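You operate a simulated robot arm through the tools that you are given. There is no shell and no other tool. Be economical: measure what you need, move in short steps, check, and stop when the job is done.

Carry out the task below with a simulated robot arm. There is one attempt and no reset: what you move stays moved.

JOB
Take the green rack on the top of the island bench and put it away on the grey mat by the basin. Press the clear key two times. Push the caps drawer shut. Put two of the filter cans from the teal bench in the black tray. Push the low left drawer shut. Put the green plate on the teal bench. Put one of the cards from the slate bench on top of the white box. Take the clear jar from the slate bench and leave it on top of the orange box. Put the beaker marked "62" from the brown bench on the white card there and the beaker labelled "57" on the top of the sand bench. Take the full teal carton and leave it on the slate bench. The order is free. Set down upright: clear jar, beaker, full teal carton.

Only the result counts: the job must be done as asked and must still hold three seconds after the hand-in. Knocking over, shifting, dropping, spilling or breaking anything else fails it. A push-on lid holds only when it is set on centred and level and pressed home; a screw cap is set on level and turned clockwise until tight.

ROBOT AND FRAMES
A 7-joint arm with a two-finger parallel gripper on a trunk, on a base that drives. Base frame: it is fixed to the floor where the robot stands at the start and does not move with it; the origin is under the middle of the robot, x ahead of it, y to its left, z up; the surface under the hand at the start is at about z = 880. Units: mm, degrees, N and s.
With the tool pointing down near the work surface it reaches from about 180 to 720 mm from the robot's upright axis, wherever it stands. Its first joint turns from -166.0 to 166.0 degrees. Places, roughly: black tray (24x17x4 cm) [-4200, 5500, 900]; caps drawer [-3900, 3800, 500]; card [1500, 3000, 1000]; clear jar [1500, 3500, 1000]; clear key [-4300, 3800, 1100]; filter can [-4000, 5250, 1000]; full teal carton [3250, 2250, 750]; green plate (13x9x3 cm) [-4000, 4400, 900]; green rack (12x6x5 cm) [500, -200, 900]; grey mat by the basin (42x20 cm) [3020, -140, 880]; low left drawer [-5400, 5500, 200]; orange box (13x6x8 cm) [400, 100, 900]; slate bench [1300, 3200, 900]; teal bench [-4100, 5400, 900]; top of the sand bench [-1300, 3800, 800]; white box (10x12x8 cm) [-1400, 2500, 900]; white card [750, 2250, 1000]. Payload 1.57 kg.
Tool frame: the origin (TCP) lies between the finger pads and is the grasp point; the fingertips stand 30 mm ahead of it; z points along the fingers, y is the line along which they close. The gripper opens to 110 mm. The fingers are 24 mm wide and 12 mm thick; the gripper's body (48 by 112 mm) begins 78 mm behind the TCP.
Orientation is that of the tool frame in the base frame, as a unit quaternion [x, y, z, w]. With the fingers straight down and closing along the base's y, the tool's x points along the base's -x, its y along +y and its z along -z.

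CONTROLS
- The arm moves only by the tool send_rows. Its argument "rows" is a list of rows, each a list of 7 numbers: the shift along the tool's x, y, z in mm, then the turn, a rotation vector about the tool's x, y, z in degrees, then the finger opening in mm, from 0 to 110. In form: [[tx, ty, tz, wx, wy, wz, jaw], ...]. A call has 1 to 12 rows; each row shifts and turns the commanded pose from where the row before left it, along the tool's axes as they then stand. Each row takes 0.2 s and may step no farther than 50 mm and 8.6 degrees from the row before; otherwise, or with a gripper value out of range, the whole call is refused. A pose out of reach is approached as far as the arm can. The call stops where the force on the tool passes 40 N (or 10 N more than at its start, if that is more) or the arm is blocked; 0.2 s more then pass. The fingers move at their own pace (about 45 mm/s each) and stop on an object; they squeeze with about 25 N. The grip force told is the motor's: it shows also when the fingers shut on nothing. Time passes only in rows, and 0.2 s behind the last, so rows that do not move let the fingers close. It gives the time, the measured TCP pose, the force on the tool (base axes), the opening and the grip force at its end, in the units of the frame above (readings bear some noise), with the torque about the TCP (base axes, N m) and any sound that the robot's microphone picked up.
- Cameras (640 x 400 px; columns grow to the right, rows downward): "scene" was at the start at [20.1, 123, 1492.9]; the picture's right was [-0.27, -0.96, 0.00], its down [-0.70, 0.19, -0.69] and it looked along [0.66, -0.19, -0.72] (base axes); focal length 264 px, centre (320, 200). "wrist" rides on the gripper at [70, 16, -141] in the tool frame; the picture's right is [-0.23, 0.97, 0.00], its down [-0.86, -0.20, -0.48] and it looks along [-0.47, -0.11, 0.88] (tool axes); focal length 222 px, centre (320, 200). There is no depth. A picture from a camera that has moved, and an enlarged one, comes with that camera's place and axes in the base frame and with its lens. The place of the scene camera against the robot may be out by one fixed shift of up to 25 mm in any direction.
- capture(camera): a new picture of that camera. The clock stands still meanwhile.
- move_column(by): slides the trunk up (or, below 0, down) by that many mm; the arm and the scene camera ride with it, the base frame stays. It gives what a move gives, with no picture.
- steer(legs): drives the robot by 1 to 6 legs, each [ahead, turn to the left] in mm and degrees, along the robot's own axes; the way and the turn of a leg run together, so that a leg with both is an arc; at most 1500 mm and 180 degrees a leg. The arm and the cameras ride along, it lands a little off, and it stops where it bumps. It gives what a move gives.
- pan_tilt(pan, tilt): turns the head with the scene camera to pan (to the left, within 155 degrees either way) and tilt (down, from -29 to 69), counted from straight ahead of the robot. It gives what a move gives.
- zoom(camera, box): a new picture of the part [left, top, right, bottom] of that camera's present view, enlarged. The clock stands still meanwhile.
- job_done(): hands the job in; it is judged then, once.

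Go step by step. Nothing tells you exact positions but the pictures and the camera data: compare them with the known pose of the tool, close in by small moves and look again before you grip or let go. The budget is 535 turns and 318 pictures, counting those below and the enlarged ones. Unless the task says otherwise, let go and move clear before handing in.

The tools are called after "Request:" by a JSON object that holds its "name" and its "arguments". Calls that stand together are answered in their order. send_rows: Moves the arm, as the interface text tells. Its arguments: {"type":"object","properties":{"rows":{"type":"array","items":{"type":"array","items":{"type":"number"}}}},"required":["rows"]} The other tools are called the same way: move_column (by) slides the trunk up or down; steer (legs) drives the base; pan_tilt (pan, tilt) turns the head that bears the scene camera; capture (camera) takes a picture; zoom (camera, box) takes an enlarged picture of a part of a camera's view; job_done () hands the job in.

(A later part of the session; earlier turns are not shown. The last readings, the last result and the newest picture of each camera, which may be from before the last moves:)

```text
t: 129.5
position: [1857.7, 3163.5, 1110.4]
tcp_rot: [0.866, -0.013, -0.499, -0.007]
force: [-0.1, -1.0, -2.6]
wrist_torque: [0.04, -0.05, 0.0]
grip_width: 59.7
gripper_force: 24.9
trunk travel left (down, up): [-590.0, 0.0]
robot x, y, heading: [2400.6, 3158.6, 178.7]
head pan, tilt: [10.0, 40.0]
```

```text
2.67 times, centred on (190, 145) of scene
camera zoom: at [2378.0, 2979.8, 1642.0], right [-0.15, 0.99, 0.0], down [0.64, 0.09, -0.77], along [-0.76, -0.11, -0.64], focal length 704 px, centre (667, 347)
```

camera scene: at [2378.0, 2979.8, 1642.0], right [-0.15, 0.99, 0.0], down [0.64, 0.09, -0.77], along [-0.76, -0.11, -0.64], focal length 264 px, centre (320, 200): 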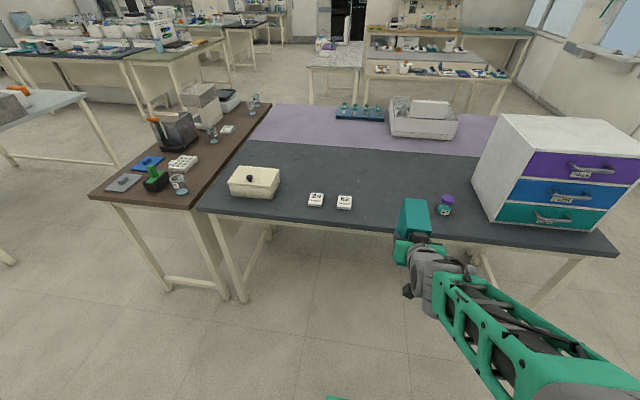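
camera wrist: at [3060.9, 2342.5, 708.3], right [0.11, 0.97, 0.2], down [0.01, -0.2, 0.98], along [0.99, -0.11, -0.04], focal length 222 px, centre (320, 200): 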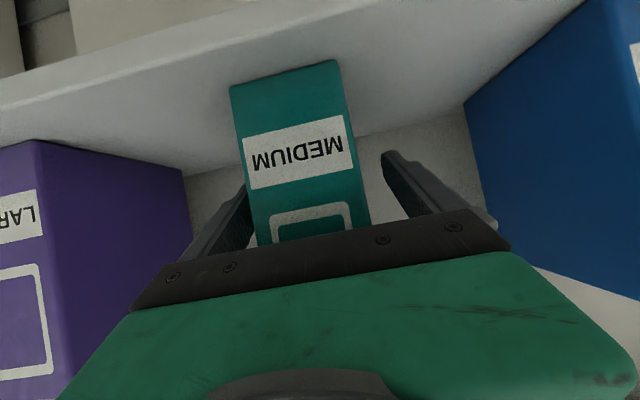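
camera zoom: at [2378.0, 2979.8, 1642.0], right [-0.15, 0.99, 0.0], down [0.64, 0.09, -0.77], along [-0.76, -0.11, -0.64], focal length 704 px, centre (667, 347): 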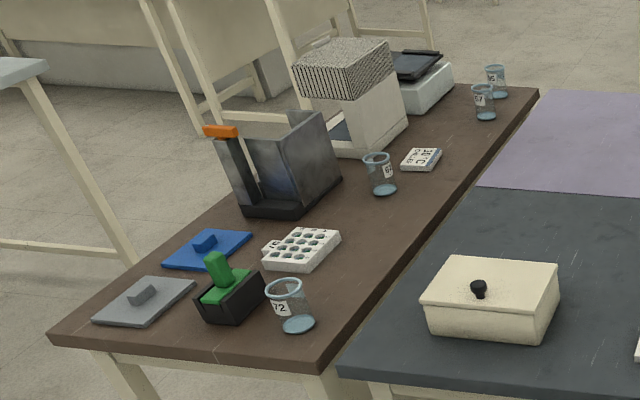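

I found the jar "27" with purple cap, two "SHELF" cards, and the beakers on the brown bench. Now I drive closer to put the carton down around (1340,3160).

Request:
{"name": "steer", "arguments": {"legs": [[390, 0]]}}

Request:
{"name": "send_rows", "arguments": {"rows": [[-22, 0, 38, 0, 0, 0, 50], [-22, 0, 38, 0, 0, 0, 50], [-22, 0, 38, 0, 0, 0, 50], [0, 0, 0, 0, 0, 0, 50]]}}

Request:
{"name": "move_column", "arguments": {"by": -140}}

Request:
{"name": "capture", "arguments": {"camera": "scene"}}

Request:
{"name": "capture", "arguments": {"camera": "wrist"}}

```text
t: 132.0
position: [1459.7, 3176.3, 1110.8]
tcp_rot: [0.866, -0.014, -0.499, -0.008]
force: [-0.5, 0.3, -3.6]
wrist_torque: [-0.02, -0.01, -0.01]
grip_width: 59.8
gripper_force: 25.3
trunk travel left (down, up): [-590.0, 0.0]
robot x, y, heading: [2006.5, 3167.5, 178.3]
head pan, tilt: [10.0, 40.0]
```

```text
t: 133.0
position: [1330.3, 3179.3, 1112.0]
tcp_rot: [0.866, -0.013, -0.5, -0.007]
force: [0.1, -0.9, -3.5]
wrist_torque: [0.0, -0.07, 0.01]
grip_width: 59.9
gripper_force: 25.0
trunk travel left (down, up): [-590.0, 0.0]
robot x, y, heading: [2007.4, 3168.2, 178.5]
head pan, tilt: [10.0, 40.0]
```

```text
t: 134.7
position: [1331.4, 3178.9, 973.0]
tcp_rot: [0.866, -0.014, -0.499, -0.008]
force: [-0.1, -0.4, -3.4]
wrist_torque: [0.01, -0.08, 0.01]
grip_width: 60.0
gripper_force: 25.6
trunk travel left (down, up): [-450.0, 140.0]
robot x, y, heading: [2007.0, 3168.9, 178.4]
head pan, tilt: [10.0, 40.0]
```

```text
284 pictures are left
camera scene: at [1981.7, 2990.9, 1502.1], right [-0.15, 0.99, 0.0], down [0.64, 0.09, -0.77], along [-0.76, -0.11, -0.64], focal length 264 px, centre (320, 200)
```

scene: 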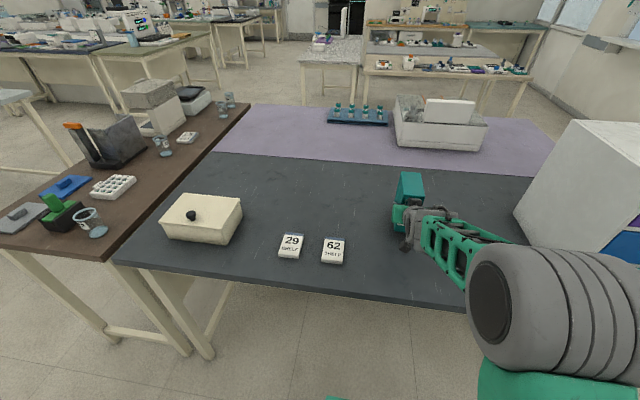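

```text
283 pictures are left
camera wrist: at [1487.1, 3157.3, 983.2], right [-0.14, -0.97, 0.2], down [-0.01, 0.2, 0.98], along [-0.99, 0.14, -0.04], focal length 222 px, centre (320, 200)
```

wrist: 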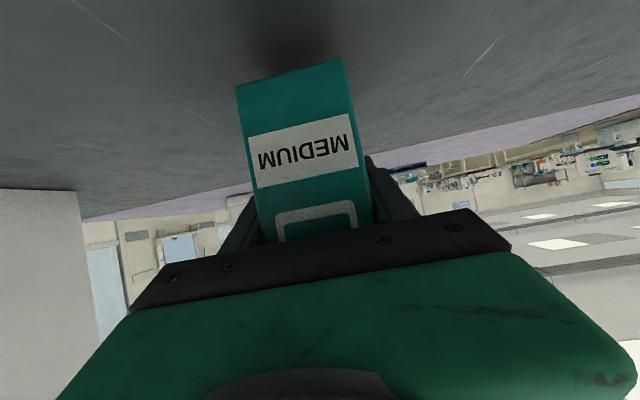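

Carton about 25–30 mm above the bench. Lowering gently.

Request:
{"name": "send_rows", "arguments": {"rows": [[8.7, 0, 5, 0, 0, 0, 50], [6.9, 0, 4, 0, 0, 0, 50], [2.6, 0, 1.5, 0, 0, 0, 50], [0, 0, 0, 0, 0, 0, 50]]}}

```text
t: 135.7
position: [1331.4, 3178.6, 951.4]
tcp_rot: [0.866, -0.013, -0.499, -0.007]
force: [0.0, 0.4, -2.8]
wrist_torque: [0.02, -0.03, 0.02]
grip_width: 60.3
gripper_force: 25.2
trunk travel left (down, up): [-450.0, 140.0]
robot x, y, heading: [2008.8, 3167.9, 178.5]
head pan, tilt: [10.0, 40.0]
```

Request:
{"name": "send_rows", "arguments": {"rows": [[2.6, 0, 1.5, 0, 0, 0, 50], [0, 0, 0, 0, 0, 0, 50]]}}

Request:
{"name": "zoom", "arguments": {"camera": "wrist", "box": [220, 30, 380, 130]}}

```text
t: 136.3
position: [1331.7, 3179.5, 948.7]
tcp_rot: [0.866, -0.014, -0.499, -0.009]
force: [-0.3, 0.5, -3.2]
wrist_torque: [-0.01, -0.05, 0.0]
grip_width: 60.0
gripper_force: 24.8
trunk travel left (down, up): [-450.0, 140.0]
robot x, y, heading: [2008.1, 3168.2, 178.1]
head pan, tilt: [10.0, 40.0]
```

```text
4.00 times, centred on (300, 80) of wrist
camera zoom: at [1488.2, 3157.5, 959.2], right [-0.14, -0.97, 0.2], down [-0.01, 0.2, 0.98], along [-0.99, 0.14, -0.04], focal length 888 px, centre (400, 680)
```

zoom: 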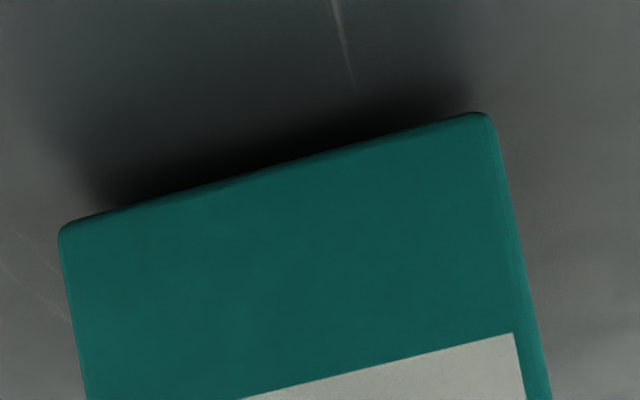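

Request:
{"name": "send_rows", "arguments": {"rows": [[1.7, 0, 1, 0, 0, 0, 50], [1.7, 0, 1, 0, 0, 0, 50]]}}

Request:
{"name": "send_rows", "arguments": {"rows": [[1.7, 0, 1, 0, 0, 0, 50], [0, 0, 0, 0, 0, 0, 50]]}}

```text
t: 136.9
position: [1331.5, 3179.4, 943.3]
tcp_rot: [0.867, -0.013, -0.499, -0.008]
force: [0.0, -0.4, -2.9]
wrist_torque: [0.01, -0.06, -0.02]
grip_width: 59.9
gripper_force: 24.8
trunk travel left (down, up): [-450.0, 140.0]
robot x, y, heading: [2007.1, 3172.3, 178.4]
head pan, tilt: [10.0, 40.0]
```

```text
t: 137.5
position: [1330.3, 3178.4, 942.6]
tcp_rot: [0.866, -0.013, -0.499, -0.007]
force: [0.4, 0.1, -0.4]
wrist_torque: [-0.03, 0.11, 0.02]
grip_width: 59.9
gripper_force: 25.2
trunk travel left (down, up): [-450.0, 140.0]
robot x, y, heading: [2006.4, 3167.6, 178.3]
head pan, tilt: [10.0, 40.0]
```

Touching now. I open and withdraw along the fingers.

Request:
{"name": "send_rows", "arguments": {"rows": [[1, 0, 0.5, 0, 0, 0, 50], [0, 0, 0, 0, 0, 0, 62], [0, 0, 0, 0, 0, 0, 75], [0, 0, 0, 0, 0, 0, 90], [0, 0, 0, 0, 0, 0, 100], [-10, 0, -20, 0, 0, 0, 100], [0, 0, -40, 0, 0, 0, 100], [0, 0, -45, 0, 0, 0, 100], [0, 0, -45, 0, 0, 0, 100]]}}

Request:
{"name": "capture", "arguments": {"camera": "wrist"}}

Request:
{"name": "zoom", "arguments": {"camera": "scene", "box": [260, 140, 520, 300]}}

```text
t: 139.5
position: [1456.8, 3176.4, 1026.1]
tcp_rot: [0.866, -0.013, -0.5, -0.008]
force: [-0.2, -0.5, 0.1]
wrist_torque: [-0.01, 0.01, 0.01]
grip_width: 100.0
gripper_force: 0.1
trunk travel left (down, up): [-450.0, 140.0]
robot x, y, heading: [2006.4, 3170.5, 178.2]
head pan, tilt: [10.0, 40.0]
```

```text
281 pictures are left
camera wrist: at [1613.3, 3154.2, 1037.7], right [-0.14, -0.97, 0.2], down [-0.01, 0.2, 0.98], along [-0.99, 0.14, -0.04], focal length 222 px, centre (320, 200)
```

wrist: 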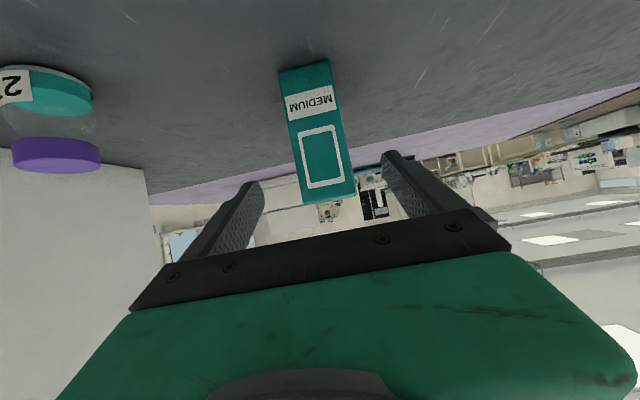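

```text
2.46 times, centred on (390, 220) of scene
camera zoom: at [1982.1, 2990.9, 1502.0], right [-0.15, 0.99, 0.0], down [0.64, 0.09, -0.77], along [-0.76, -0.11, -0.64], focal length 650 px, centre (148, 151)
```

zoom: 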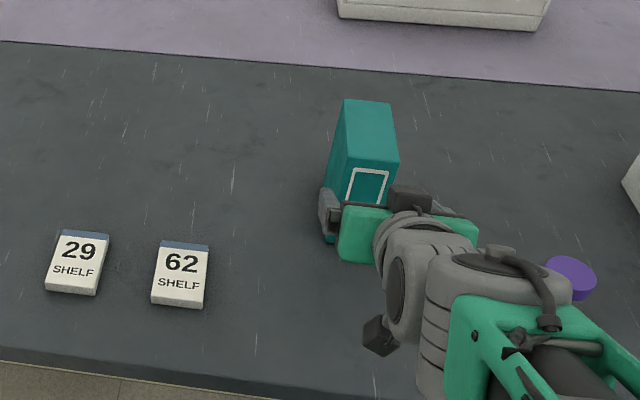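

The carton stands upright on the slate bench. Next the jar: raise, turn the tool vertical, and look.

Request:
{"name": "move_column", "arguments": {"by": 130}}

Request:
{"name": "send_rows", "arguments": {"rows": [[0, 0, 0, 0, 7.5, 0, 100], [0, 0, 0, 0, 7.5, 0, 100], [0, 0, 0, 0, 7.5, 0, 100], [0, 0, 0, 0, 7.5, 0, 100], [0, 0, 0, 0, 7.5, 0, 100], [0, 0, 0, 0, 7.5, 0, 100], [0, 0, 0, 0, 7.5, 0, 100], [0, 0, 0, 0, 7.5, 0, 100]]}}

Request:
{"name": "send_rows", "arguments": {"rows": [[0, -40, 0, 0, 0, 0, 100], [0, -40, 0, 0, 0, 0, 100], [0, -40, 0, 0, 0, 0, 100], [0, -40, 0, 0, 0, 0, 100], [0, 0, 0, 0, 0, 0, 100]]}}

Request:
{"name": "capture", "arguments": {"camera": "wrist"}}

```text
t: 141.1
position: [1456.6, 3175.4, 1157.5]
tcp_rot: [0.866, -0.014, -0.499, -0.008]
force: [0.2, 0.0, -0.4]
wrist_torque: [-0.01, -0.02, -0.02]
grip_width: 99.7
gripper_force: 0.2
trunk travel left (down, up): [-580.0, 10.0]
robot x, y, heading: [2007.0, 3168.2, 178.4]
head pan, tilt: [10.0, 40.0]
```

```text
t: 142.9
position: [1454.0, 3177.0, 1156.0]
tcp_rot: [1.0, -0.015, 0.003, 0.0]
force: [-0.1, 0.3, 0.1]
wrist_torque: [-0.03, 0.03, 0.01]
grip_width: 99.8
gripper_force: 0.1
trunk travel left (down, up): [-580.0, 10.0]
robot x, y, heading: [2006.7, 3170.2, 178.5]
head pan, tilt: [10.0, 40.0]
```

```text
t: 144.1
position: [1459.9, 3336.7, 1159.7]
tcp_rot: [1.0, -0.016, 0.0, 0.0]
force: [0.0, 0.0, -0.1]
wrist_torque: [-0.01, 0.0, -0.02]
grip_width: 99.9
gripper_force: 0.0
trunk travel left (down, up): [-580.0, 10.0]
robot x, y, heading: [2011.1, 3168.6, 178.1]
head pan, tilt: [10.0, 40.0]
```

```text
279 pictures are left
camera wrist: at [1528.1, 3318.2, 1300.8], right [-0.26, -0.97, 0.0], down [-0.85, 0.23, 0.48], along [-0.46, 0.12, -0.88], focal length 222 px, centre (320, 200)
```

wrist: 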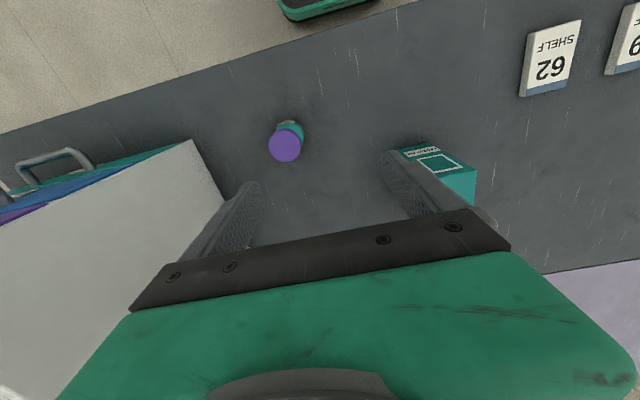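

The jar's purple cap is at about (1456,3395). I move over it and look from lower.

Request:
{"name": "send_rows", "arguments": {"rows": [[0, -30, 25, 0, 0, 0, 100], [0, -29, 35, 0, 0, 0, 100], [0, 0, 30, 0, 0, 0, 100], [0, 0, 0, 0, 0, 0, 100]]}}

Request:
{"name": "capture", "arguments": {"camera": "wrist"}}

```text
t: 145.1
position: [1461.4, 3395.8, 1069.6]
tcp_rot: [1.0, -0.016, 0.0, 0.0]
force: [0.4, 0.8, 0.4]
wrist_torque: [-0.02, 0.03, 0.0]
grip_width: 100.1
gripper_force: 0.1
trunk travel left (down, up): [-580.0, 10.0]
robot x, y, heading: [2009.2, 3169.7, 178.4]
head pan, tilt: [10.0, 40.0]
```

```text
278 pictures are left
camera wrist: at [1530.4, 3376.7, 1211.7], right [-0.26, -0.97, 0.0], down [-0.85, 0.23, 0.48], along [-0.46, 0.12, -0.88], focal length 222 px, centre (320, 200)
```

wrist: 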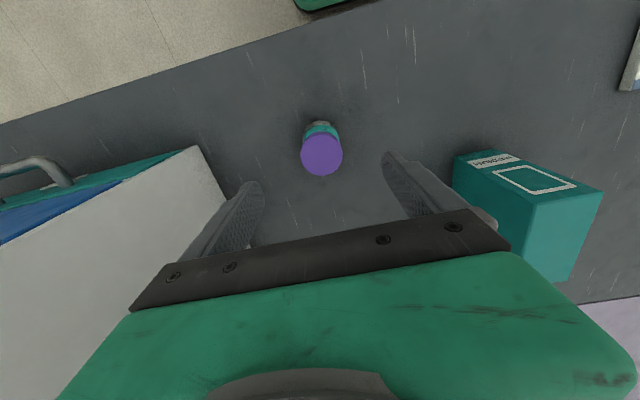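

Triangulated: jar axis (1455,3395), top z≈955. I lower and grip its body.

Request:
{"name": "send_rows", "arguments": {"rows": [[-6.3, 1, 37, 0, 0, 0, 100], [0, 0, 37, 0, 0, 0, 100], [0, 0, 37, 0, 0, 0, 100], [0, 0, 36, 0, 0, 0, 100], [0, 0, 0, 0, 0, 0, 80], [0, 0, 0, 0, 0, 0, 60], [0, 0, 0, 0, 0, 0, 40], [0, 0, 0, 0, 0, 0, 40], [0, 0, 0, 0, 0, 0, 40]]}}

Request:
{"name": "capture", "arguments": {"camera": "wrist"}}

```text
t: 147.1
position: [1456.5, 3393.8, 922.3]
tcp_rot: [1.0, -0.016, 0.001, 0.0]
force: [0.8, 0.6, -1.0]
wrist_torque: [-0.01, 0.03, -0.01]
grip_width: 54.8
gripper_force: 24.8
trunk travel left (down, up): [-580.0, 10.0]
robot x, y, heading: [2008.2, 3170.6, 178.5]
head pan, tilt: [10.0, 40.0]
```

```text
277 pictures are left
camera wrist: at [1525.3, 3375.0, 1063.5], right [-0.26, -0.97, 0.0], down [-0.85, 0.23, 0.48], along [-0.46, 0.12, -0.88], focal length 222 px, centre (320, 200)
```

wrist: 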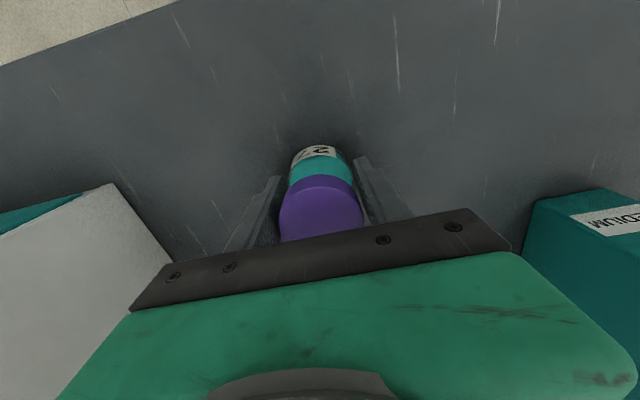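

Jar gripped (55 mm). Lift it, bring it central, and drive round to the west side of the island.

Request:
{"name": "send_rows", "arguments": {"rows": [[0, 0, -10, 0, 0, 0, 40], [0, 0, -42, 0, 0, 0, 40], [0, 0, -42, 0, 0, 0, 40], [0, 0, -42, 0, 0, 0, 40], [0, 0, -42, 0, 0, 0, 40], [20, 44, 0, 0, 0, 0, 40], [20, 44, 0, 0, 0, 0, 40], [20, 44, 0, 0, 0, 0, 40], [20, 44, 0, 0, 0, 0, 40], [20, 44, 0, 0, 0, 0, 40]]}}

Request:
{"name": "capture", "arguments": {"camera": "wrist"}}

Request:
{"name": "steer", "arguments": {"legs": [[-100, 0], [0, 91.5], [1020, 0], [1020, 0], [0, -90], [1300, 0]]}}

```text
t: 149.3
position: [1549.2, 3171.1, 1100.0]
tcp_rot: [1.0, -0.016, 0.0, -0.001]
force: [0.1, 0.1, -1.2]
wrist_torque: [0.02, 0.01, 0.03]
grip_width: 55.0
gripper_force: 24.9
trunk travel left (down, up): [-580.0, 10.0]
robot x, y, heading: [2005.4, 3170.3, 178.3]
head pan, tilt: [10.0, 40.0]
```

```text
276 pictures are left
camera wrist: at [1618.2, 3152.5, 1242.3], right [-0.26, -0.97, 0.0], down [-0.85, 0.23, 0.48], along [-0.46, 0.12, -0.88], focal length 222 px, centre (320, 200)
```

wrist: 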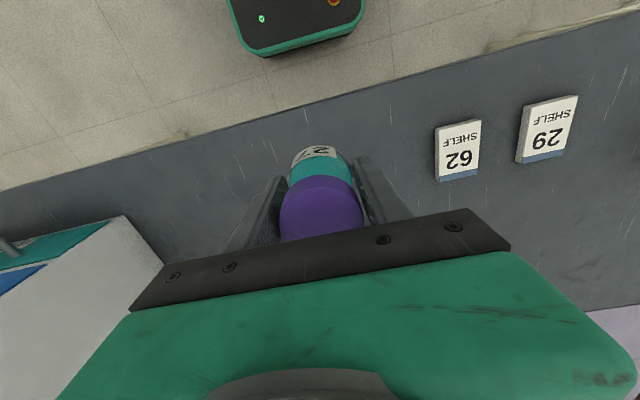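

```text
t: 174.0
position: [327.1, 1154.2, 1100.5]
tcp_rot: [1.0, -0.013, 0.001, 0.0]
force: [0.0, -1.6, -0.8]
wrist_torque: [0.04, -0.02, 0.0]
grip_width: 55.2
gripper_force: 24.9
trunk travel left (down, up): [-580.0, 10.0]
robot x, y, heading: [783.9, 1153.9, 178.7]
head pan, tilt: [10.0, 40.0]
```

Request:
{"name": "steer", "arguments": {"legs": [[1020, 0], [0, 91.3], [1080, 0], [0, 90], [120, 0]]}}

Request:
{"name": "pan_tilt", "arguments": {"pan": 0, "tilt": 50}}

Request:
{"name": "capture", "arguments": {"camera": "scene"}}

Request:
{"name": "capture", "arguments": {"camera": "wrist"}}

```text
t: 193.1
position: [329.8, 106.5, 1100.4]
tcp_rot: [0.0, 1.0, -0.001, 0.0]
force: [1.2, 0.4, -1.0]
wrist_torque: [-0.01, 0.06, 0.01]
grip_width: 54.8
gripper_force: 25.0
trunk travel left (down, up): [-580.0, 10.0]
robot x, y, heading: [-128.3, 92.4, 0.2]
head pan, tilt: [10.0, 40.0]
```

```text
t: 193.8
position: [330.2, 107.0, 1099.8]
tcp_rot: [0.0, 1.0, 0.0, -0.001]
force: [0.0, 0.1, -0.4]
wrist_torque: [-0.02, 0.04, 0.0]
grip_width: 54.9
gripper_force: 25.1
trunk travel left (down, up): [-580.0, 10.0]
robot x, y, heading: [-128.9, 96.0, 0.4]
head pan, tilt: [0.0, 50.0]
```

```text
275 pictures are left
camera scene: at [-108.7, 239.3, 1617.9], right [0.0, -1.0, 0.0], down [-0.77, 0.0, -0.64], along [0.64, 0.0, -0.77], focal length 264 px, centre (320, 200)
```

scene: 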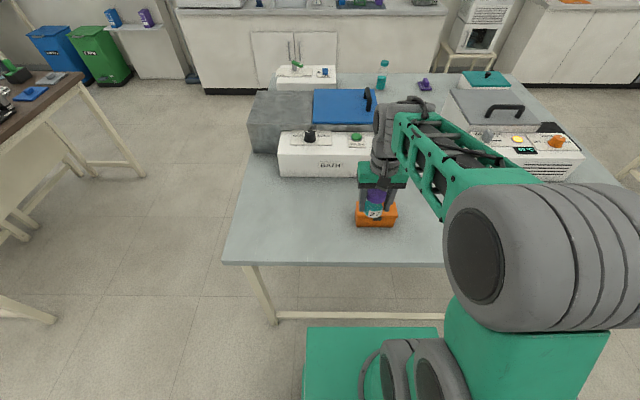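

```text
274 pictures are left
camera wrist: at [260.4, 122.1, 1242.0], right [0.23, 0.97, 0.0], down [0.86, -0.2, 0.48], along [0.46, -0.11, -0.88], focal length 222 px, centre (320, 200)
```

wrist: 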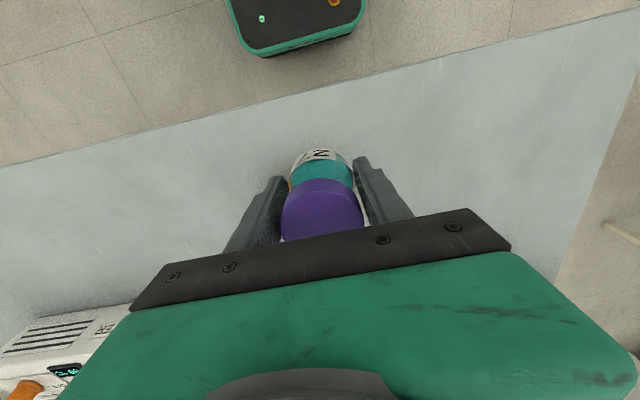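

I shift the jar aside to the left to get a clear wrist view of the orange box.

Request:
{"name": "send_rows", "arguments": {"rows": [[-20, 45, 0, 0, 0, 0, 40], [-20, 45, 0, 0, 0, 0, 40], [-20, 45, 0, 0, 0, 0, 40], [0, 0, 0, 0, 0, 0, 40]]}}

Request:
{"name": "capture", "arguments": {"camera": "wrist"}}

Request:
{"name": "zoom", "arguments": {"camera": "scene", "box": [300, 160, 460, 260]}}

```text
t: 194.8
position: [390.9, 241.9, 1099.7]
tcp_rot: [0.0, 1.0, -0.001, -0.001]
force: [0.7, -0.2, -1.2]
wrist_torque: [0.0, 0.01, -0.01]
grip_width: 54.9
gripper_force: 25.2
trunk travel left (down, up): [-580.0, 10.0]
robot x, y, heading: [-128.1, 95.3, 0.1]
head pan, tilt: [0.0, 50.0]
```

```text
273 pictures are left
camera wrist: at [320.7, 257.8, 1242.7], right [0.23, 0.97, 0.0], down [0.86, -0.2, 0.48], along [0.46, -0.11, -0.88], focal length 222 px, centre (320, 200)
```

wrist: 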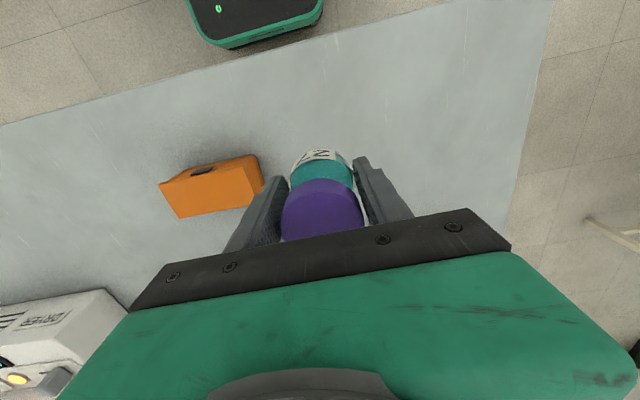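

```text
4.00 times, centred on (380, 210) of scene
camera zoom: at [-108.8, 239.3, 1617.8], right [0.0, -1.0, 0.0], down [-0.77, 0.0, -0.64], along [0.64, 0.0, -0.77], focal length 1056 px, centre (80, 160)
```

zoom: 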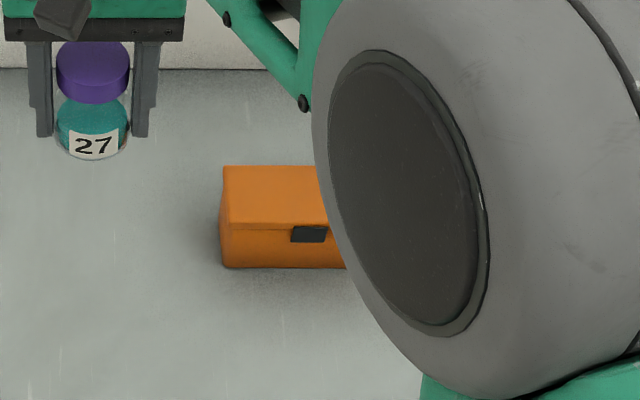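

Request:
{"name": "zoom", "arguments": {"camera": "wrist", "box": [140, 130, 300, 230]}}

```text
4.00 times, centred on (220, 180) of wrist
camera zoom: at [320.7, 257.8, 1242.7], right [0.23, 0.97, 0.0], down [0.86, -0.2, 0.48], along [0.46, -0.11, -0.88], focal length 888 px, centre (720, 280)
```

zoom: 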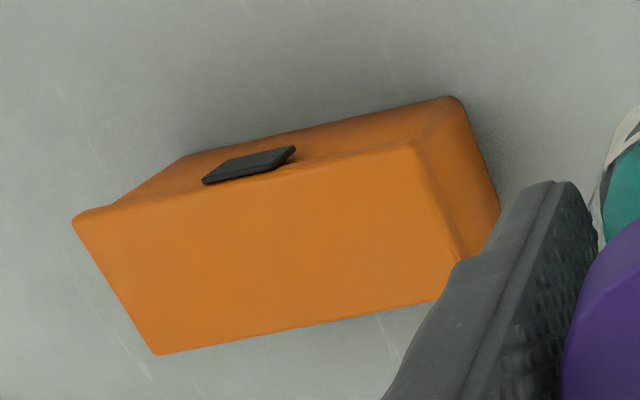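

The orange box top spans x 393–453, y 4–132, so its centre is (423,68). I move the jar over it and lower near its top.

Request:
{"name": "send_rows", "arguments": {"rows": [[-7.9, -43.5, 0, 0, 0, 0, 40], [-7.9, -43.5, 0, 0, 0, 0, 40], [-7.9, -43.5, 0, 0, 0, 0, 40], [-7.9, -43.5, 0, 0, 0, 0, 40], [0, 0, 40, 0, 0, 0, 40], [0, 0, 40, 0, 0, 0, 40], [0, 0, 0, 0, 0, 0, 40]]}}

Request:
{"name": "capture", "arguments": {"camera": "wrist"}}

Request:
{"name": "zoom", "arguments": {"camera": "scene", "box": [300, 160, 460, 260]}}

```text
t: 196.4
position: [422.7, 67.8, 1019.0]
tcp_rot: [-0.002, 1.0, 0.001, -0.001]
force: [-0.6, 0.5, -0.8]
wrist_torque: [0.02, 0.01, 0.02]
grip_width: 54.9
gripper_force: 25.1
trunk travel left (down, up): [-580.0, 10.0]
robot x, y, heading: [-127.4, 94.8, -0.0]
head pan, tilt: [0.0, 50.0]
```

```text
270 pictures are left
camera wrist: at [353.3, 84.6, 1161.4], right [0.23, 0.97, 0.0], down [0.86, -0.2, 0.48], along [0.46, -0.11, -0.88], focal length 222 px, centre (320, 200)
```

wrist: 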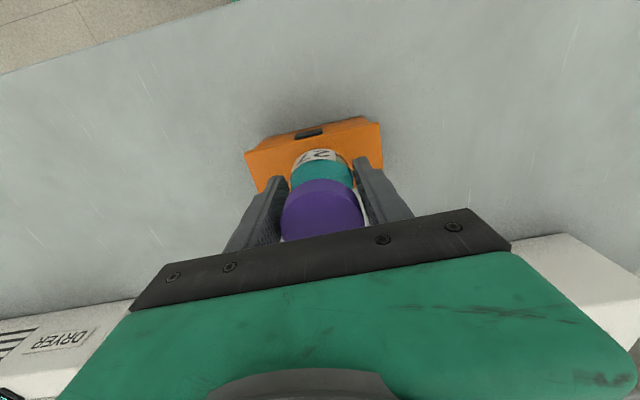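

```text
4.00 times, centred on (380, 210) of scene
camera zoom: at [-108.8, 239.0, 1617.9], right [0.0, -1.0, 0.0], down [-0.77, 0.0, -0.64], along [0.64, 0.0, -0.77], focal length 1056 px, centre (80, 160)
```

zoom: 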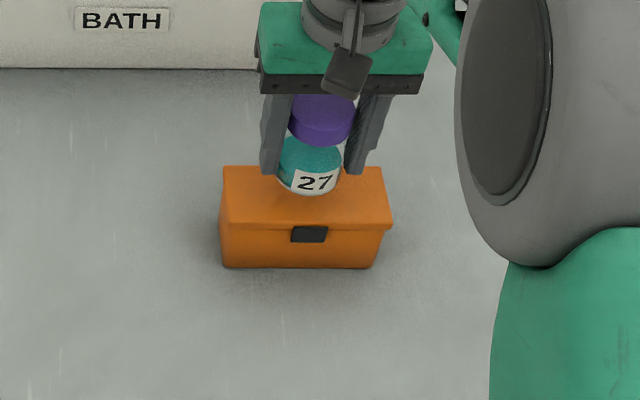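

Well centred, about 20 mm above the lid. I lower it in small steps.

Request:
{"name": "send_rows", "arguments": {"rows": [[0, 0, 10, 0, 0, 0, 40], [0, 0, 3, 0, 0, 0, 40], [0, 0, 0, 0, 0, 0, 40]]}}

Request:
{"name": "zoom", "arguments": {"camera": "scene", "box": [340, 185, 420, 235]}}

```text
t: 197.2
position: [422.5, 67.8, 1006.8]
tcp_rot: [0.0, 1.0, 0.0, 0.0]
force: [0.3, -0.3, -1.8]
wrist_torque: [0.01, 0.02, 0.02]
grip_width: 54.9
gripper_force: 25.0
trunk travel left (down, up): [-580.0, 10.0]
robot x, y, heading: [-128.7, 95.9, 0.2]
head pan, tilt: [0.0, 50.0]
```

```text
8.00 times, centred on (380, 210) of scene
camera zoom: at [-108.8, 239.2, 1617.9], right [0.0, -1.0, 0.0], down [-0.77, 0.0, -0.64], along [0.64, 0.0, -0.77], focal length 2112 px, centre (-160, 120)
```

zoom: 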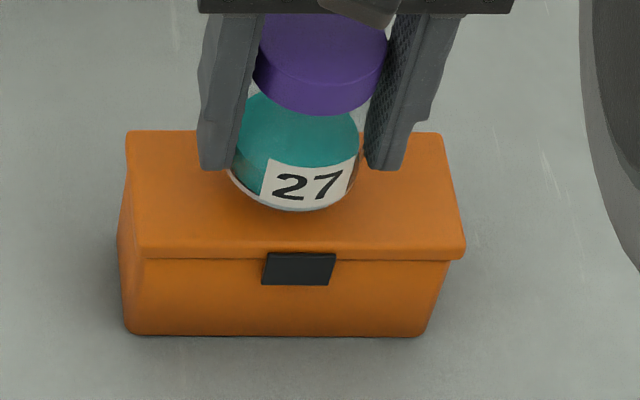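

Request:
{"name": "send_rows", "arguments": {"rows": [[0, 0, 2, 0, 0, 0, 40], [0, 0, 2, 0, 0, 0, 40], [0, 0, 0, 0, 0, 0, 40]]}}

Request:
{"name": "send_rows", "arguments": {"rows": [[0, 0, 2, 0, 0, 0, 40], [0, 0, 0, 0, 0, 0, 40]]}}

```text
t: 198.0
position: [422.7, 68.8, 1003.9]
tcp_rot: [-0.001, 1.0, 0.0, -0.001]
force: [1.2, -0.4, -0.5]
wrist_torque: [-0.02, -0.01, 0.06]
grip_width: 54.7
gripper_force: 24.8
trunk travel left (down, up): [-580.0, 10.0]
robot x, y, heading: [-129.0, 96.0, 0.0]
head pan, tilt: [0.0, 50.0]
```

```text
t: 198.6
position: [422.2, 67.2, 1001.6]
tcp_rot: [0.0, 1.0, 0.0, -0.001]
force: [-0.1, -0.4, -0.9]
wrist_torque: [0.02, -0.01, 0.0]
grip_width: 55.1
gripper_force: 25.0
trunk travel left (down, up): [-580.0, 10.0]
robot x, y, heading: [-128.3, 91.8, 0.3]
head pan, tilt: [0.0, 50.0]
```

Request:
{"name": "send_rows", "arguments": {"rows": [[0, 0, 2, 0, 0, 0, 40], [0, 0, 0, 0, 0, 0, 40]]}}

Request:
{"name": "send_rows", "arguments": {"rows": [[0, 0, 2, 0, 0, 0, 40], [0, 0, 0, 0, 0, 0, 40]]}}

Request:
{"name": "zoom", "arguments": {"camera": "scene", "box": [340, 185, 420, 235]}}

```text
t: 199.2
position: [421.3, 68.0, 1000.6]
tcp_rot: [0.0, 1.0, 0.0, -0.001]
force: [0.0, 0.0, -1.5]
wrist_torque: [0.03, 0.02, 0.0]
grip_width: 54.9
gripper_force: 25.1
trunk travel left (down, up): [-580.0, 10.0]
robot x, y, heading: [-127.7, 92.5, 0.0]
head pan, tilt: [0.0, 50.0]
```

```text
t: 199.8
position: [421.9, 67.8, 997.5]
tcp_rot: [0.0, 1.0, 0.0, -0.001]
force: [0.5, -0.9, -1.1]
wrist_torque: [0.0, 0.03, -0.04]
grip_width: 54.8
gripper_force: 25.0
trunk travel left (down, up): [-580.0, 10.0]
robot x, y, heading: [-130.4, 93.4, 0.2]
head pan, tilt: [0.0, 50.0]
```

```text
8.00 times, centred on (380, 210) of scene
camera zoom: at [-108.8, 239.2, 1617.9], right [0.0, -1.0, 0.0], down [-0.77, 0.0, -0.64], along [0.64, 0.0, -0.77], focal length 2112 px, centre (-160, 120)
```

zoom: 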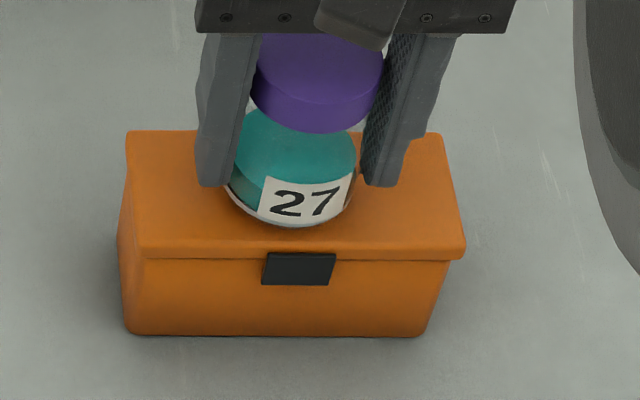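

Request:
{"name": "send_rows", "arguments": {"rows": [[0, 0, 2, 0, 0, 0, 40], [0, 0, 0, 0, 0, 0, 40]]}}

Request:
{"name": "send_rows", "arguments": {"rows": [[0, 0, 2, 0, 0, 0, 40], [0, 0, 0, 0, 0, 0, 40]]}}

Request:
{"name": "send_rows", "arguments": {"rows": [[0, 0, 2, 0, 0, 0, 40], [0, 0, 0, 0, 0, 0, 40]]}}

```text
t: 200.4
position: [421.5, 68.5, 996.3]
tcp_rot: [0.0, 1.0, 0.0, -0.002]
force: [-0.1, 0.2, -1.5]
wrist_torque: [0.02, -0.03, 0.01]
grip_width: 54.6
gripper_force: 25.1
trunk travel left (down, up): [-580.0, 10.0]
robot x, y, heading: [-127.9, 96.2, 0.4]
head pan, tilt: [0.0, 50.0]
```

```text
t: 201.0
position: [421.8, 66.7, 992.7]
tcp_rot: [-0.001, 1.0, -0.001, 0.0]
force: [1.2, -0.2, -0.4]
wrist_torque: [-0.02, 0.02, 0.02]
grip_width: 54.8
gripper_force: 24.5
trunk travel left (down, up): [-580.0, 10.0]
robot x, y, heading: [-129.1, 93.4, 0.5]
head pan, tilt: [0.0, 50.0]
```

```text
t: 201.6
position: [422.5, 67.8, 991.5]
tcp_rot: [-0.001, 1.0, 0.0, 0.0]
force: [-1.0, 0.0, 8.6]
wrist_torque: [0.03, 0.0, 0.01]
grip_width: 54.8
gripper_force: 25.0
trunk travel left (down, up): [-580.0, 10.0]
robot x, y, heading: [-126.3, 95.1, 0.1]
head pan, tilt: [0.0, 50.0]
```

Contact. Release and rise.

Request:
{"name": "send_rows", "arguments": {"rows": [[0, 0, -1.2, 0, 0, 0, 50], [0, 0, 0, 0, 0, 0, 62], [0, 0, 0, 0, 0, 0, 75], [0, 0, 0, 0, 0, 0, 95], [0, 0, 0, 0, 0, 0, 105], [0, 0, -30, 0, 0, 0, 105], [0, 0, -45, 0, 0, 0, 105], [0, 0, -45, 0, 0, 0, 105]]}}

Request:
{"name": "zoom", "arguments": {"camera": "scene", "box": [340, 175, 420, 235]}}

```text
t: 203.4
position: [422.5, 68.0, 1113.0]
tcp_rot: [0.0, 1.0, 0.0, -0.001]
force: [0.0, -0.8, -0.2]
wrist_torque: [0.01, -0.05, 0.03]
grip_width: 105.1
gripper_force: 0.0
trunk travel left (down, up): [-580.0, 10.0]
robot x, y, heading: [-129.6, 92.6, 0.2]
head pan, tilt: [0.0, 50.0]
```

```text
6.67 times, centred on (380, 205) of scene
camera zoom: at [-109.2, 239.2, 1617.8], right [0.0, -1.0, 0.0], down [-0.77, 0.0, -0.64], along [0.64, 0.0, -0.77], focal length 1760 px, centre (-80, 167)
```

zoom: 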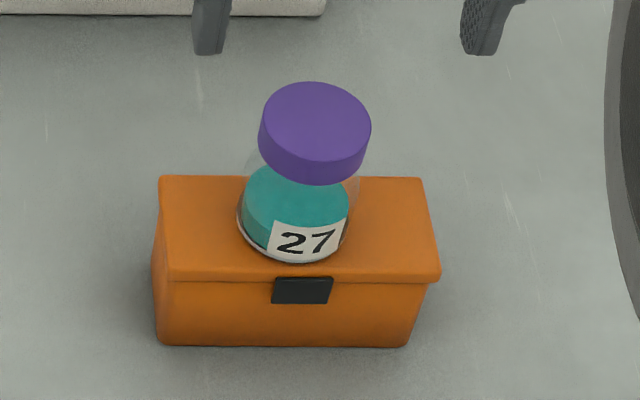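

The jar stands upright on the orange box. Now to the brown bench: I drive to its south side and look.

Request:
{"name": "steer", "arguments": {"legs": [[-160, 0], [0, 90], [1030, 0], [0, -90], [1000, 0], [0, 90]]}}

Request:
{"name": "pan_tilt", "arguments": {"pan": 0, "tilt": 35}}

Request:
{"name": "capture", "arguments": {"camera": "scene"}}

```text
t: 225.9
position: [758.2, 1639.3, 1113.3]
tcp_rot: [-0.706, 0.708, 0.0, 0.0]
force: [-0.2, 0.4, -0.3]
wrist_torque: [0.0, -0.02, 0.01]
grip_width: 105.0
gripper_force: 0.1
trunk travel left (down, up): [-580.0, 10.0]
robot x, y, heading: [730.5, 1088.7, 89.9]
head pan, tilt: [0.0, 50.0]
```

```text
t: 226.7
position: [757.9, 1640.1, 1112.8]
tcp_rot: [-0.706, 0.708, -0.001, 0.0]
force: [0.1, 0.7, -0.2]
wrist_torque: [-0.01, -0.02, -0.02]
grip_width: 105.0
gripper_force: 0.0
trunk travel left (down, up): [-580.0, 10.0]
robot x, y, heading: [725.9, 1090.3, 89.7]
head pan, tilt: [0.0, 35.0]
```

```text
265 pictures are left
camera scene: at [576.8, 1108.1, 1639.5], right [1.0, 0.0, 0.0], down [0.0, -0.57, -0.82], along [0.0, 0.82, -0.57], focal length 264 px, centre (320, 200)
```

scene: 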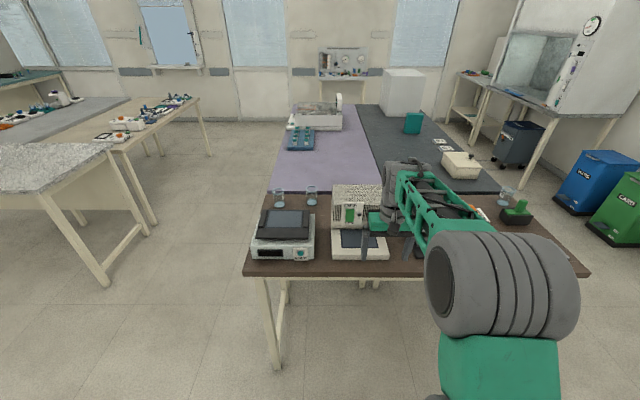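

Request:
{"name": "zoom", "arguments": {"camera": "scene", "box": [240, 170, 400, 270]}}

Request:
{"name": "zoom", "arguments": {"camera": "scene", "box": [400, 160, 560, 260]}}

```text
4.00 times, centred on (320, 220) of scene
camera zoom: at [576.8, 1108.1, 1639.5], right [1.0, 0.0, 0.0], down [0.0, -0.57, -0.82], along [0.0, 0.82, -0.57], focal length 1056 px, centre (320, 120)
```

zoom: 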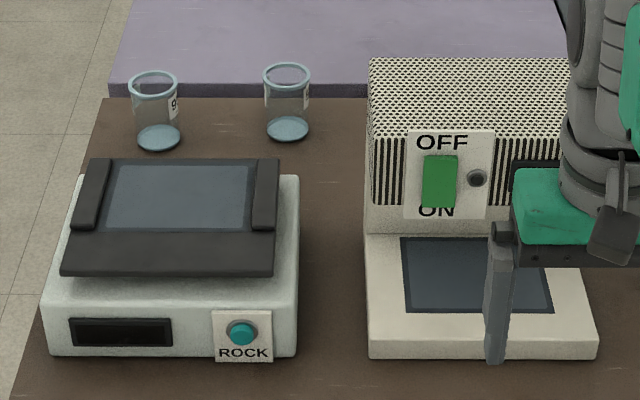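

```text
4.00 times, centred on (480, 210) of scene
camera zoom: at [576.8, 1108.1, 1639.5], right [1.0, 0.0, 0.0], down [0.0, -0.57, -0.82], along [0.0, 0.82, -0.57], focal length 1056 px, centre (-320, 160)
```

zoom: 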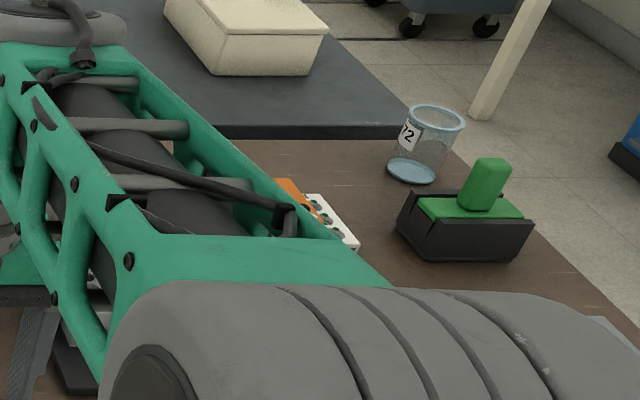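

The labels face east, so I drive east along the aisle to read them from the south-east.

Request:
{"name": "steer", "arguments": {"legs": [[0, -90], [850, 0]]}}

Request:
{"name": "pan_tilt", "arguments": {"pan": 125, "tilt": 30}}

Request:
{"name": "capture", "arguments": {"camera": "scene"}}

```text
t: 235.0
position: [2140.3, 1105.4, 1113.1]
tcp_rot: [-0.017, 1.0, 0.0, -0.001]
force: [0.1, 0.9, 0.0]
wrist_torque: [0.01, 0.03, -0.04]
grip_width: 105.3
gripper_force: 0.0
trunk travel left (down, up): [-580.0, 10.0]
robot x, y, heading: [1588.8, 1114.9, 2.2]
head pan, tilt: [0.0, 35.0]
```

```text
t: 237.1
position: [2141.4, 1105.0, 1113.2]
tcp_rot: [-0.017, 1.0, 0.0, 0.0]
force: [0.5, 0.1, 0.0]
wrist_torque: [0.03, 0.0, 0.0]
grip_width: 105.2
gripper_force: 0.2
trunk travel left (down, up): [-580.0, 10.0]
robot x, y, heading: [1590.0, 1112.6, 2.0]
head pan, tilt: [125.0, 30.0]
```

```text
262 pictures are left
camera scene: at [1472.2, 1328.6, 1647.4], right [0.8, 0.6, 0.0], down [0.3, -0.4, -0.87], along [-0.52, 0.69, -0.5], focal length 264 px, centre (320, 200)
```

scene: 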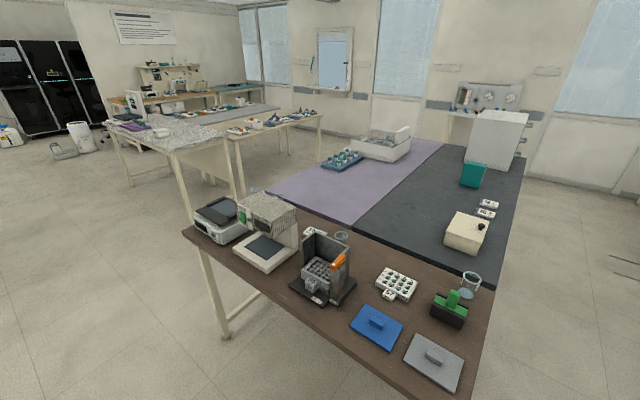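

Request:
{"name": "steer", "arguments": {"legs": [[500, 0], [0, 88], [1300, 0]]}}

Request:
{"name": "pan_tilt", "arguments": {"pan": 95, "tilt": 25}}

Request:
{"name": "capture", "arguments": {"camera": "scene"}}

```text
t: 249.8
position: [2151.4, 2949.0, 1113.3]
tcp_rot: [-0.699, 0.715, 0.0, 0.0]
force: [-0.4, -0.4, 0.6]
wrist_torque: [0.03, 0.01, 0.01]
grip_width: 105.1
gripper_force: 0.1
trunk travel left (down, up): [-580.0, 10.0]
robot x, y, heading: [2112.1, 2399.9, 88.7]
head pan, tilt: [125.0, 30.0]
```

```text
t: 250.7
position: [2150.5, 2948.7, 1112.4]
tcp_rot: [-0.699, 0.715, 0.0, -0.001]
force: [-0.3, -0.3, -0.4]
wrist_torque: [0.01, -0.01, -0.01]
grip_width: 105.0
gripper_force: 0.1
trunk travel left (down, up): [-580.0, 10.0]
robot x, y, heading: [2112.9, 2400.0, 89.2]
head pan, tilt: [95.0, 25.0]
```

```text
261 pictures are left
camera scene: at [1867.0, 2325.7, 1655.3], right [-0.07, 1.0, 0.0], down [0.42, 0.03, -0.91], along [-0.9, -0.06, -0.42], focal length 264 px, centre (320, 200)
```

scene: 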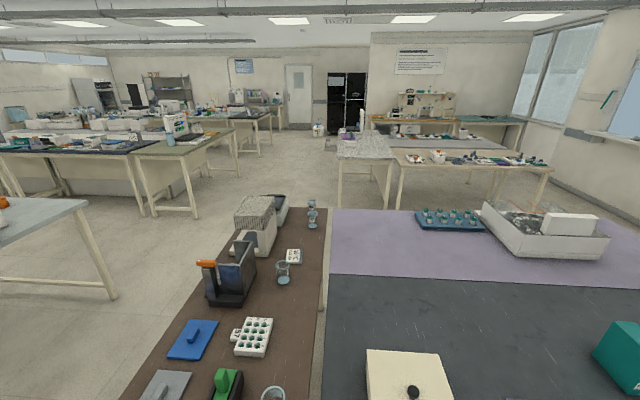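

Request:
{"name": "zoom", "arguments": {"camera": "scene", "box": [265, 190, 345, 290]}}

Request:
{"name": "zoom", "arguments": {"camera": "scene", "box": [295, 195, 330, 232]}}

```text
4.00 times, centred on (305, 240) of scene
camera zoom: at [1867.0, 2325.7, 1655.3], right [-0.07, 1.0, 0.0], down [0.42, 0.03, -0.91], along [-0.9, -0.06, -0.42], focal length 1056 px, centre (380, 40)
```

zoom: 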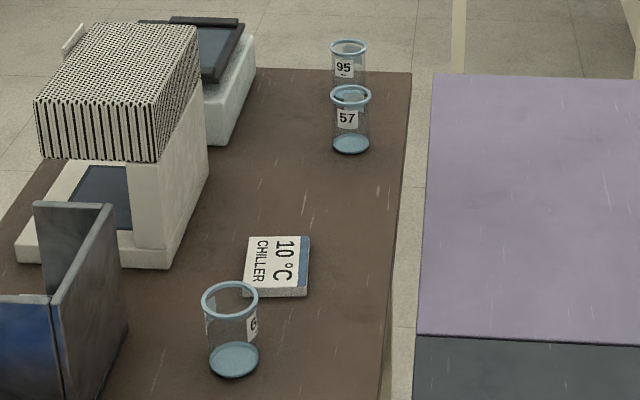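

```text
10.81 times, centred on (312, 214) of scene
camera zoom: at [1867.0, 2325.7, 1655.3], right [-0.07, 1.0, 0.0], down [0.42, 0.03, -0.91], along [-0.9, -0.06, -0.42], focal length 2854 px, centre (401, 54)
```

zoom: 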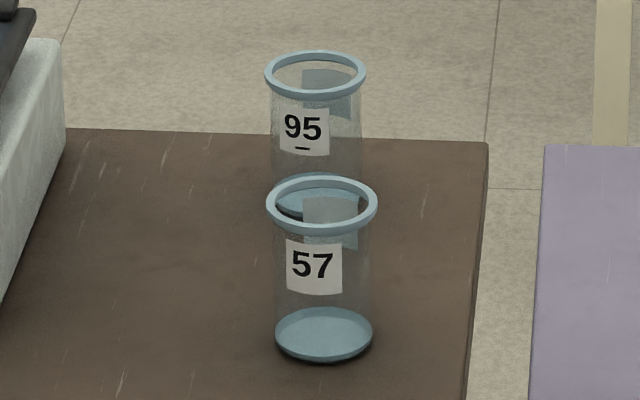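

Labels read: "57" at about (530,2194), "95" beyond it, "62" at about (996,2109), and the white card beside it. I'm near the slate bench, so I fetch a card first.

Request:
{"name": "steer", "arguments": {"legs": [[560, 0], [0, 91], [60, 0]]}}

Request:
{"name": "capture", "arguments": {"camera": "wrist"}}

```text
t: 258.4
position: [1510.1, 2969.1, 1111.7]
tcp_rot: [1.0, 0.011, 0.001, 0.001]
force: [-0.1, -0.2, -0.4]
wrist_torque: [0.02, 0.0, 0.01]
grip_width: 104.9
gripper_force: 0.0
trunk travel left (down, up): [-580.0, 10.0]
robot x, y, heading: [2065.1, 2954.5, -178.6]
head pan, tilt: [95.0, 25.0]
```

```text
258 pictures are left
camera wrist: at [1579.4, 2953.6, 1254.0], right [-0.21, -0.98, 0.0], down [-0.86, 0.18, 0.48], along [-0.47, 0.1, -0.88], focal length 222 px, centre (320, 200)
```

wrist: 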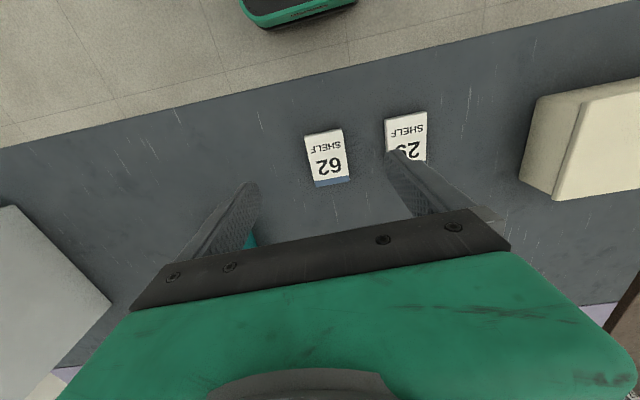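

Card "62 SHELF" is centred at (1464,2965), about 63 mm wide in y. I lower to its sides and grip.

Request:
{"name": "send_rows", "arguments": {"rows": [[-46, 3, 0, 0, 0, 0, 92], [0, 0, 45, 0, 0, 0, 92], [0, 0, 45, 0, 0, 0, 92], [0, 0, 45, 0, 0, 0, 92], [0, 0, 40, 0, 0, 0, 92], [0, 0, 0, 0, 0, 0, 92]]}}

Request:
{"name": "capture", "arguments": {"camera": "wrist"}}

```text
t: 259.8
position: [1464.9, 2965.1, 937.9]
tcp_rot: [1.0, 0.01, 0.001, 0.0]
force: [0.2, -0.2, 0.1]
wrist_torque: [-0.01, 0.01, -0.03]
grip_width: 92.2
gripper_force: 0.1
trunk travel left (down, up): [-580.0, 10.0]
robot x, y, heading: [2061.9, 2950.3, -178.7]
head pan, tilt: [95.0, 25.0]
```

```text
257 pictures are left
camera wrist: at [1534.4, 2949.5, 1079.9], right [-0.21, -0.98, 0.0], down [-0.86, 0.18, 0.48], along [-0.47, 0.1, -0.88], focal length 222 px, centre (320, 200)
```

wrist: 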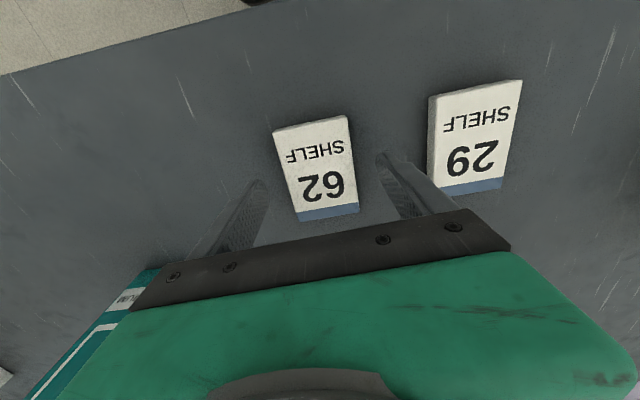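

Request:
{"name": "send_rows", "arguments": {"rows": [[0, 0, 15, 0, 0, 0, 92], [0, 0, 10, 0, 0, 0, 92], [0, 0, 0, 0, 0, 0, 75], [0, 0, 0, 0, 0, 0, 55], [0, 0, 0, 0, 0, 0, 50], [0, 0, 0, 0, 0, 0, 50], [0, 0, 0, 0, 0, 0, 50]]}}

Request:
{"name": "send_rows", "arguments": {"rows": [[0, 0, -10, 0, 0, 0, 50], [0, 0, -40, 0, 0, 0, 50], [0, 0, 0, 0, 0, 0, 50]]}}

Request:
{"name": "capture", "arguments": {"camera": "wrist"}}

```text
t: 261.4
position: [1465.4, 2965.3, 912.3]
tcp_rot: [1.0, 0.01, 0.001, 0.001]
force: [0.7, 0.2, 1.6]
wrist_torque: [0.04, 0.09, -0.02]
grip_width: 61.1
gripper_force: 24.7
trunk travel left (down, up): [-580.0, 10.0]
robot x, y, heading: [2059.6, 2952.1, -178.8]
head pan, tilt: [95.0, 25.0]
```

```text
t: 262.2
position: [1465.7, 2964.4, 963.4]
tcp_rot: [1.0, 0.01, 0.001, 0.001]
force: [-0.8, 0.4, -1.2]
wrist_torque: [0.0, 0.01, 0.02]
grip_width: 61.3
gripper_force: 25.3
trunk travel left (down, up): [-580.0, 10.0]
robot x, y, heading: [2063.7, 2952.0, -178.7]
head pan, tilt: [95.0, 25.0]
```

```text
256 pictures are left
camera wrist: at [1534.6, 2948.7, 1105.6], right [-0.21, -0.98, 0.0], down [-0.86, 0.18, 0.48], along [-0.47, 0.1, -0.88], focal length 222 px, centre (320, 200)
```

wrist: 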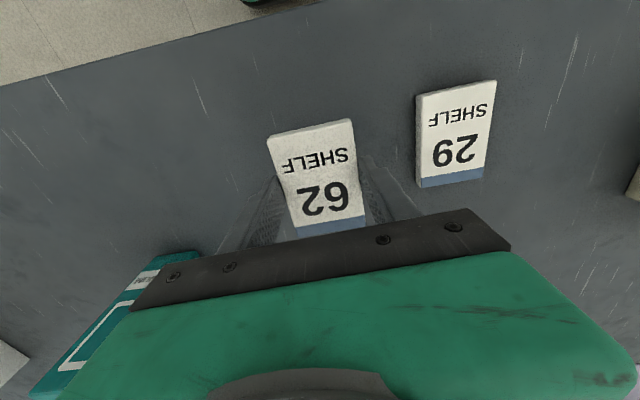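

Card held. Lift, and drive west along the aisle towards the white box.

Request:
{"name": "send_rows", "arguments": {"rows": [[0, 0, -45, 0, 0, 0, 50], [0, 0, -45, 0, 0, 0, 50], [0, 0, -45, 0, 0, 0, 50], [30, 0, 0, 0, 0, 0, 50], [30, 0, 0, 0, 0, 0, 50], [0, 0, 0, 0, 0, 0, 50]]}}

Request:
{"name": "steer", "arguments": {"legs": [[0, 90], [910, 0], [910, 0], [0, -91.3], [1280, 0], [1280, 0]]}}

Request:
{"name": "pan_tilt", "arguments": {"pan": -45, "tilt": 25}}

Request:
{"name": "capture", "arguments": {"camera": "scene"}}

```text
t: 263.6
position: [1526.3, 2964.9, 1100.9]
tcp_rot: [1.0, 0.01, 0.001, 0.0]
force: [0.4, -1.3, 0.5]
wrist_torque: [0.05, -0.04, 0.02]
grip_width: 61.3
gripper_force: 24.8
trunk travel left (down, up): [-580.0, 10.0]
robot x, y, heading: [2063.1, 2955.6, -178.7]
head pan, tilt: [95.0, 25.0]
```

```text
t: 292.3
position: [-949.7, 1116.9, 1100.3]
tcp_rot: [1.0, 0.006, 0.001, -0.001]
force: [-0.8, 0.3, -1.2]
wrist_torque: [-0.02, -0.01, 0.0]
grip_width: 61.0
gripper_force: 24.9
trunk travel left (down, up): [-580.0, 10.0]
robot x, y, heading: [-407.7, 1099.7, -179.3]
head pan, tilt: [95.0, 25.0]
```

```text
t: 294.6
position: [-948.6, 1115.5, 1102.4]
tcp_rot: [1.0, 0.007, 0.001, 0.001]
force: [0.4, 0.2, -1.3]
wrist_torque: [0.02, -0.03, -0.02]
grip_width: 61.2
gripper_force: 25.0
trunk travel left (down, up): [-580.0, 10.0]
robot x, y, heading: [-411.7, 1100.3, -179.2]
head pan, tilt: [-45.0, 25.0]
```

```text
255 pictures are left
camera scene: at [-413.2, 1001.9, 1655.4], right [0.7, 0.72, 0.0], down [0.3, -0.29, -0.91], along [-0.65, 0.63, -0.42], focal length 264 px, centre (320, 200)
```

scene: 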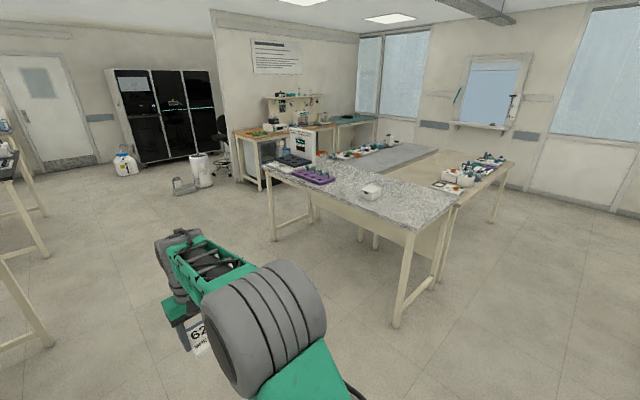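

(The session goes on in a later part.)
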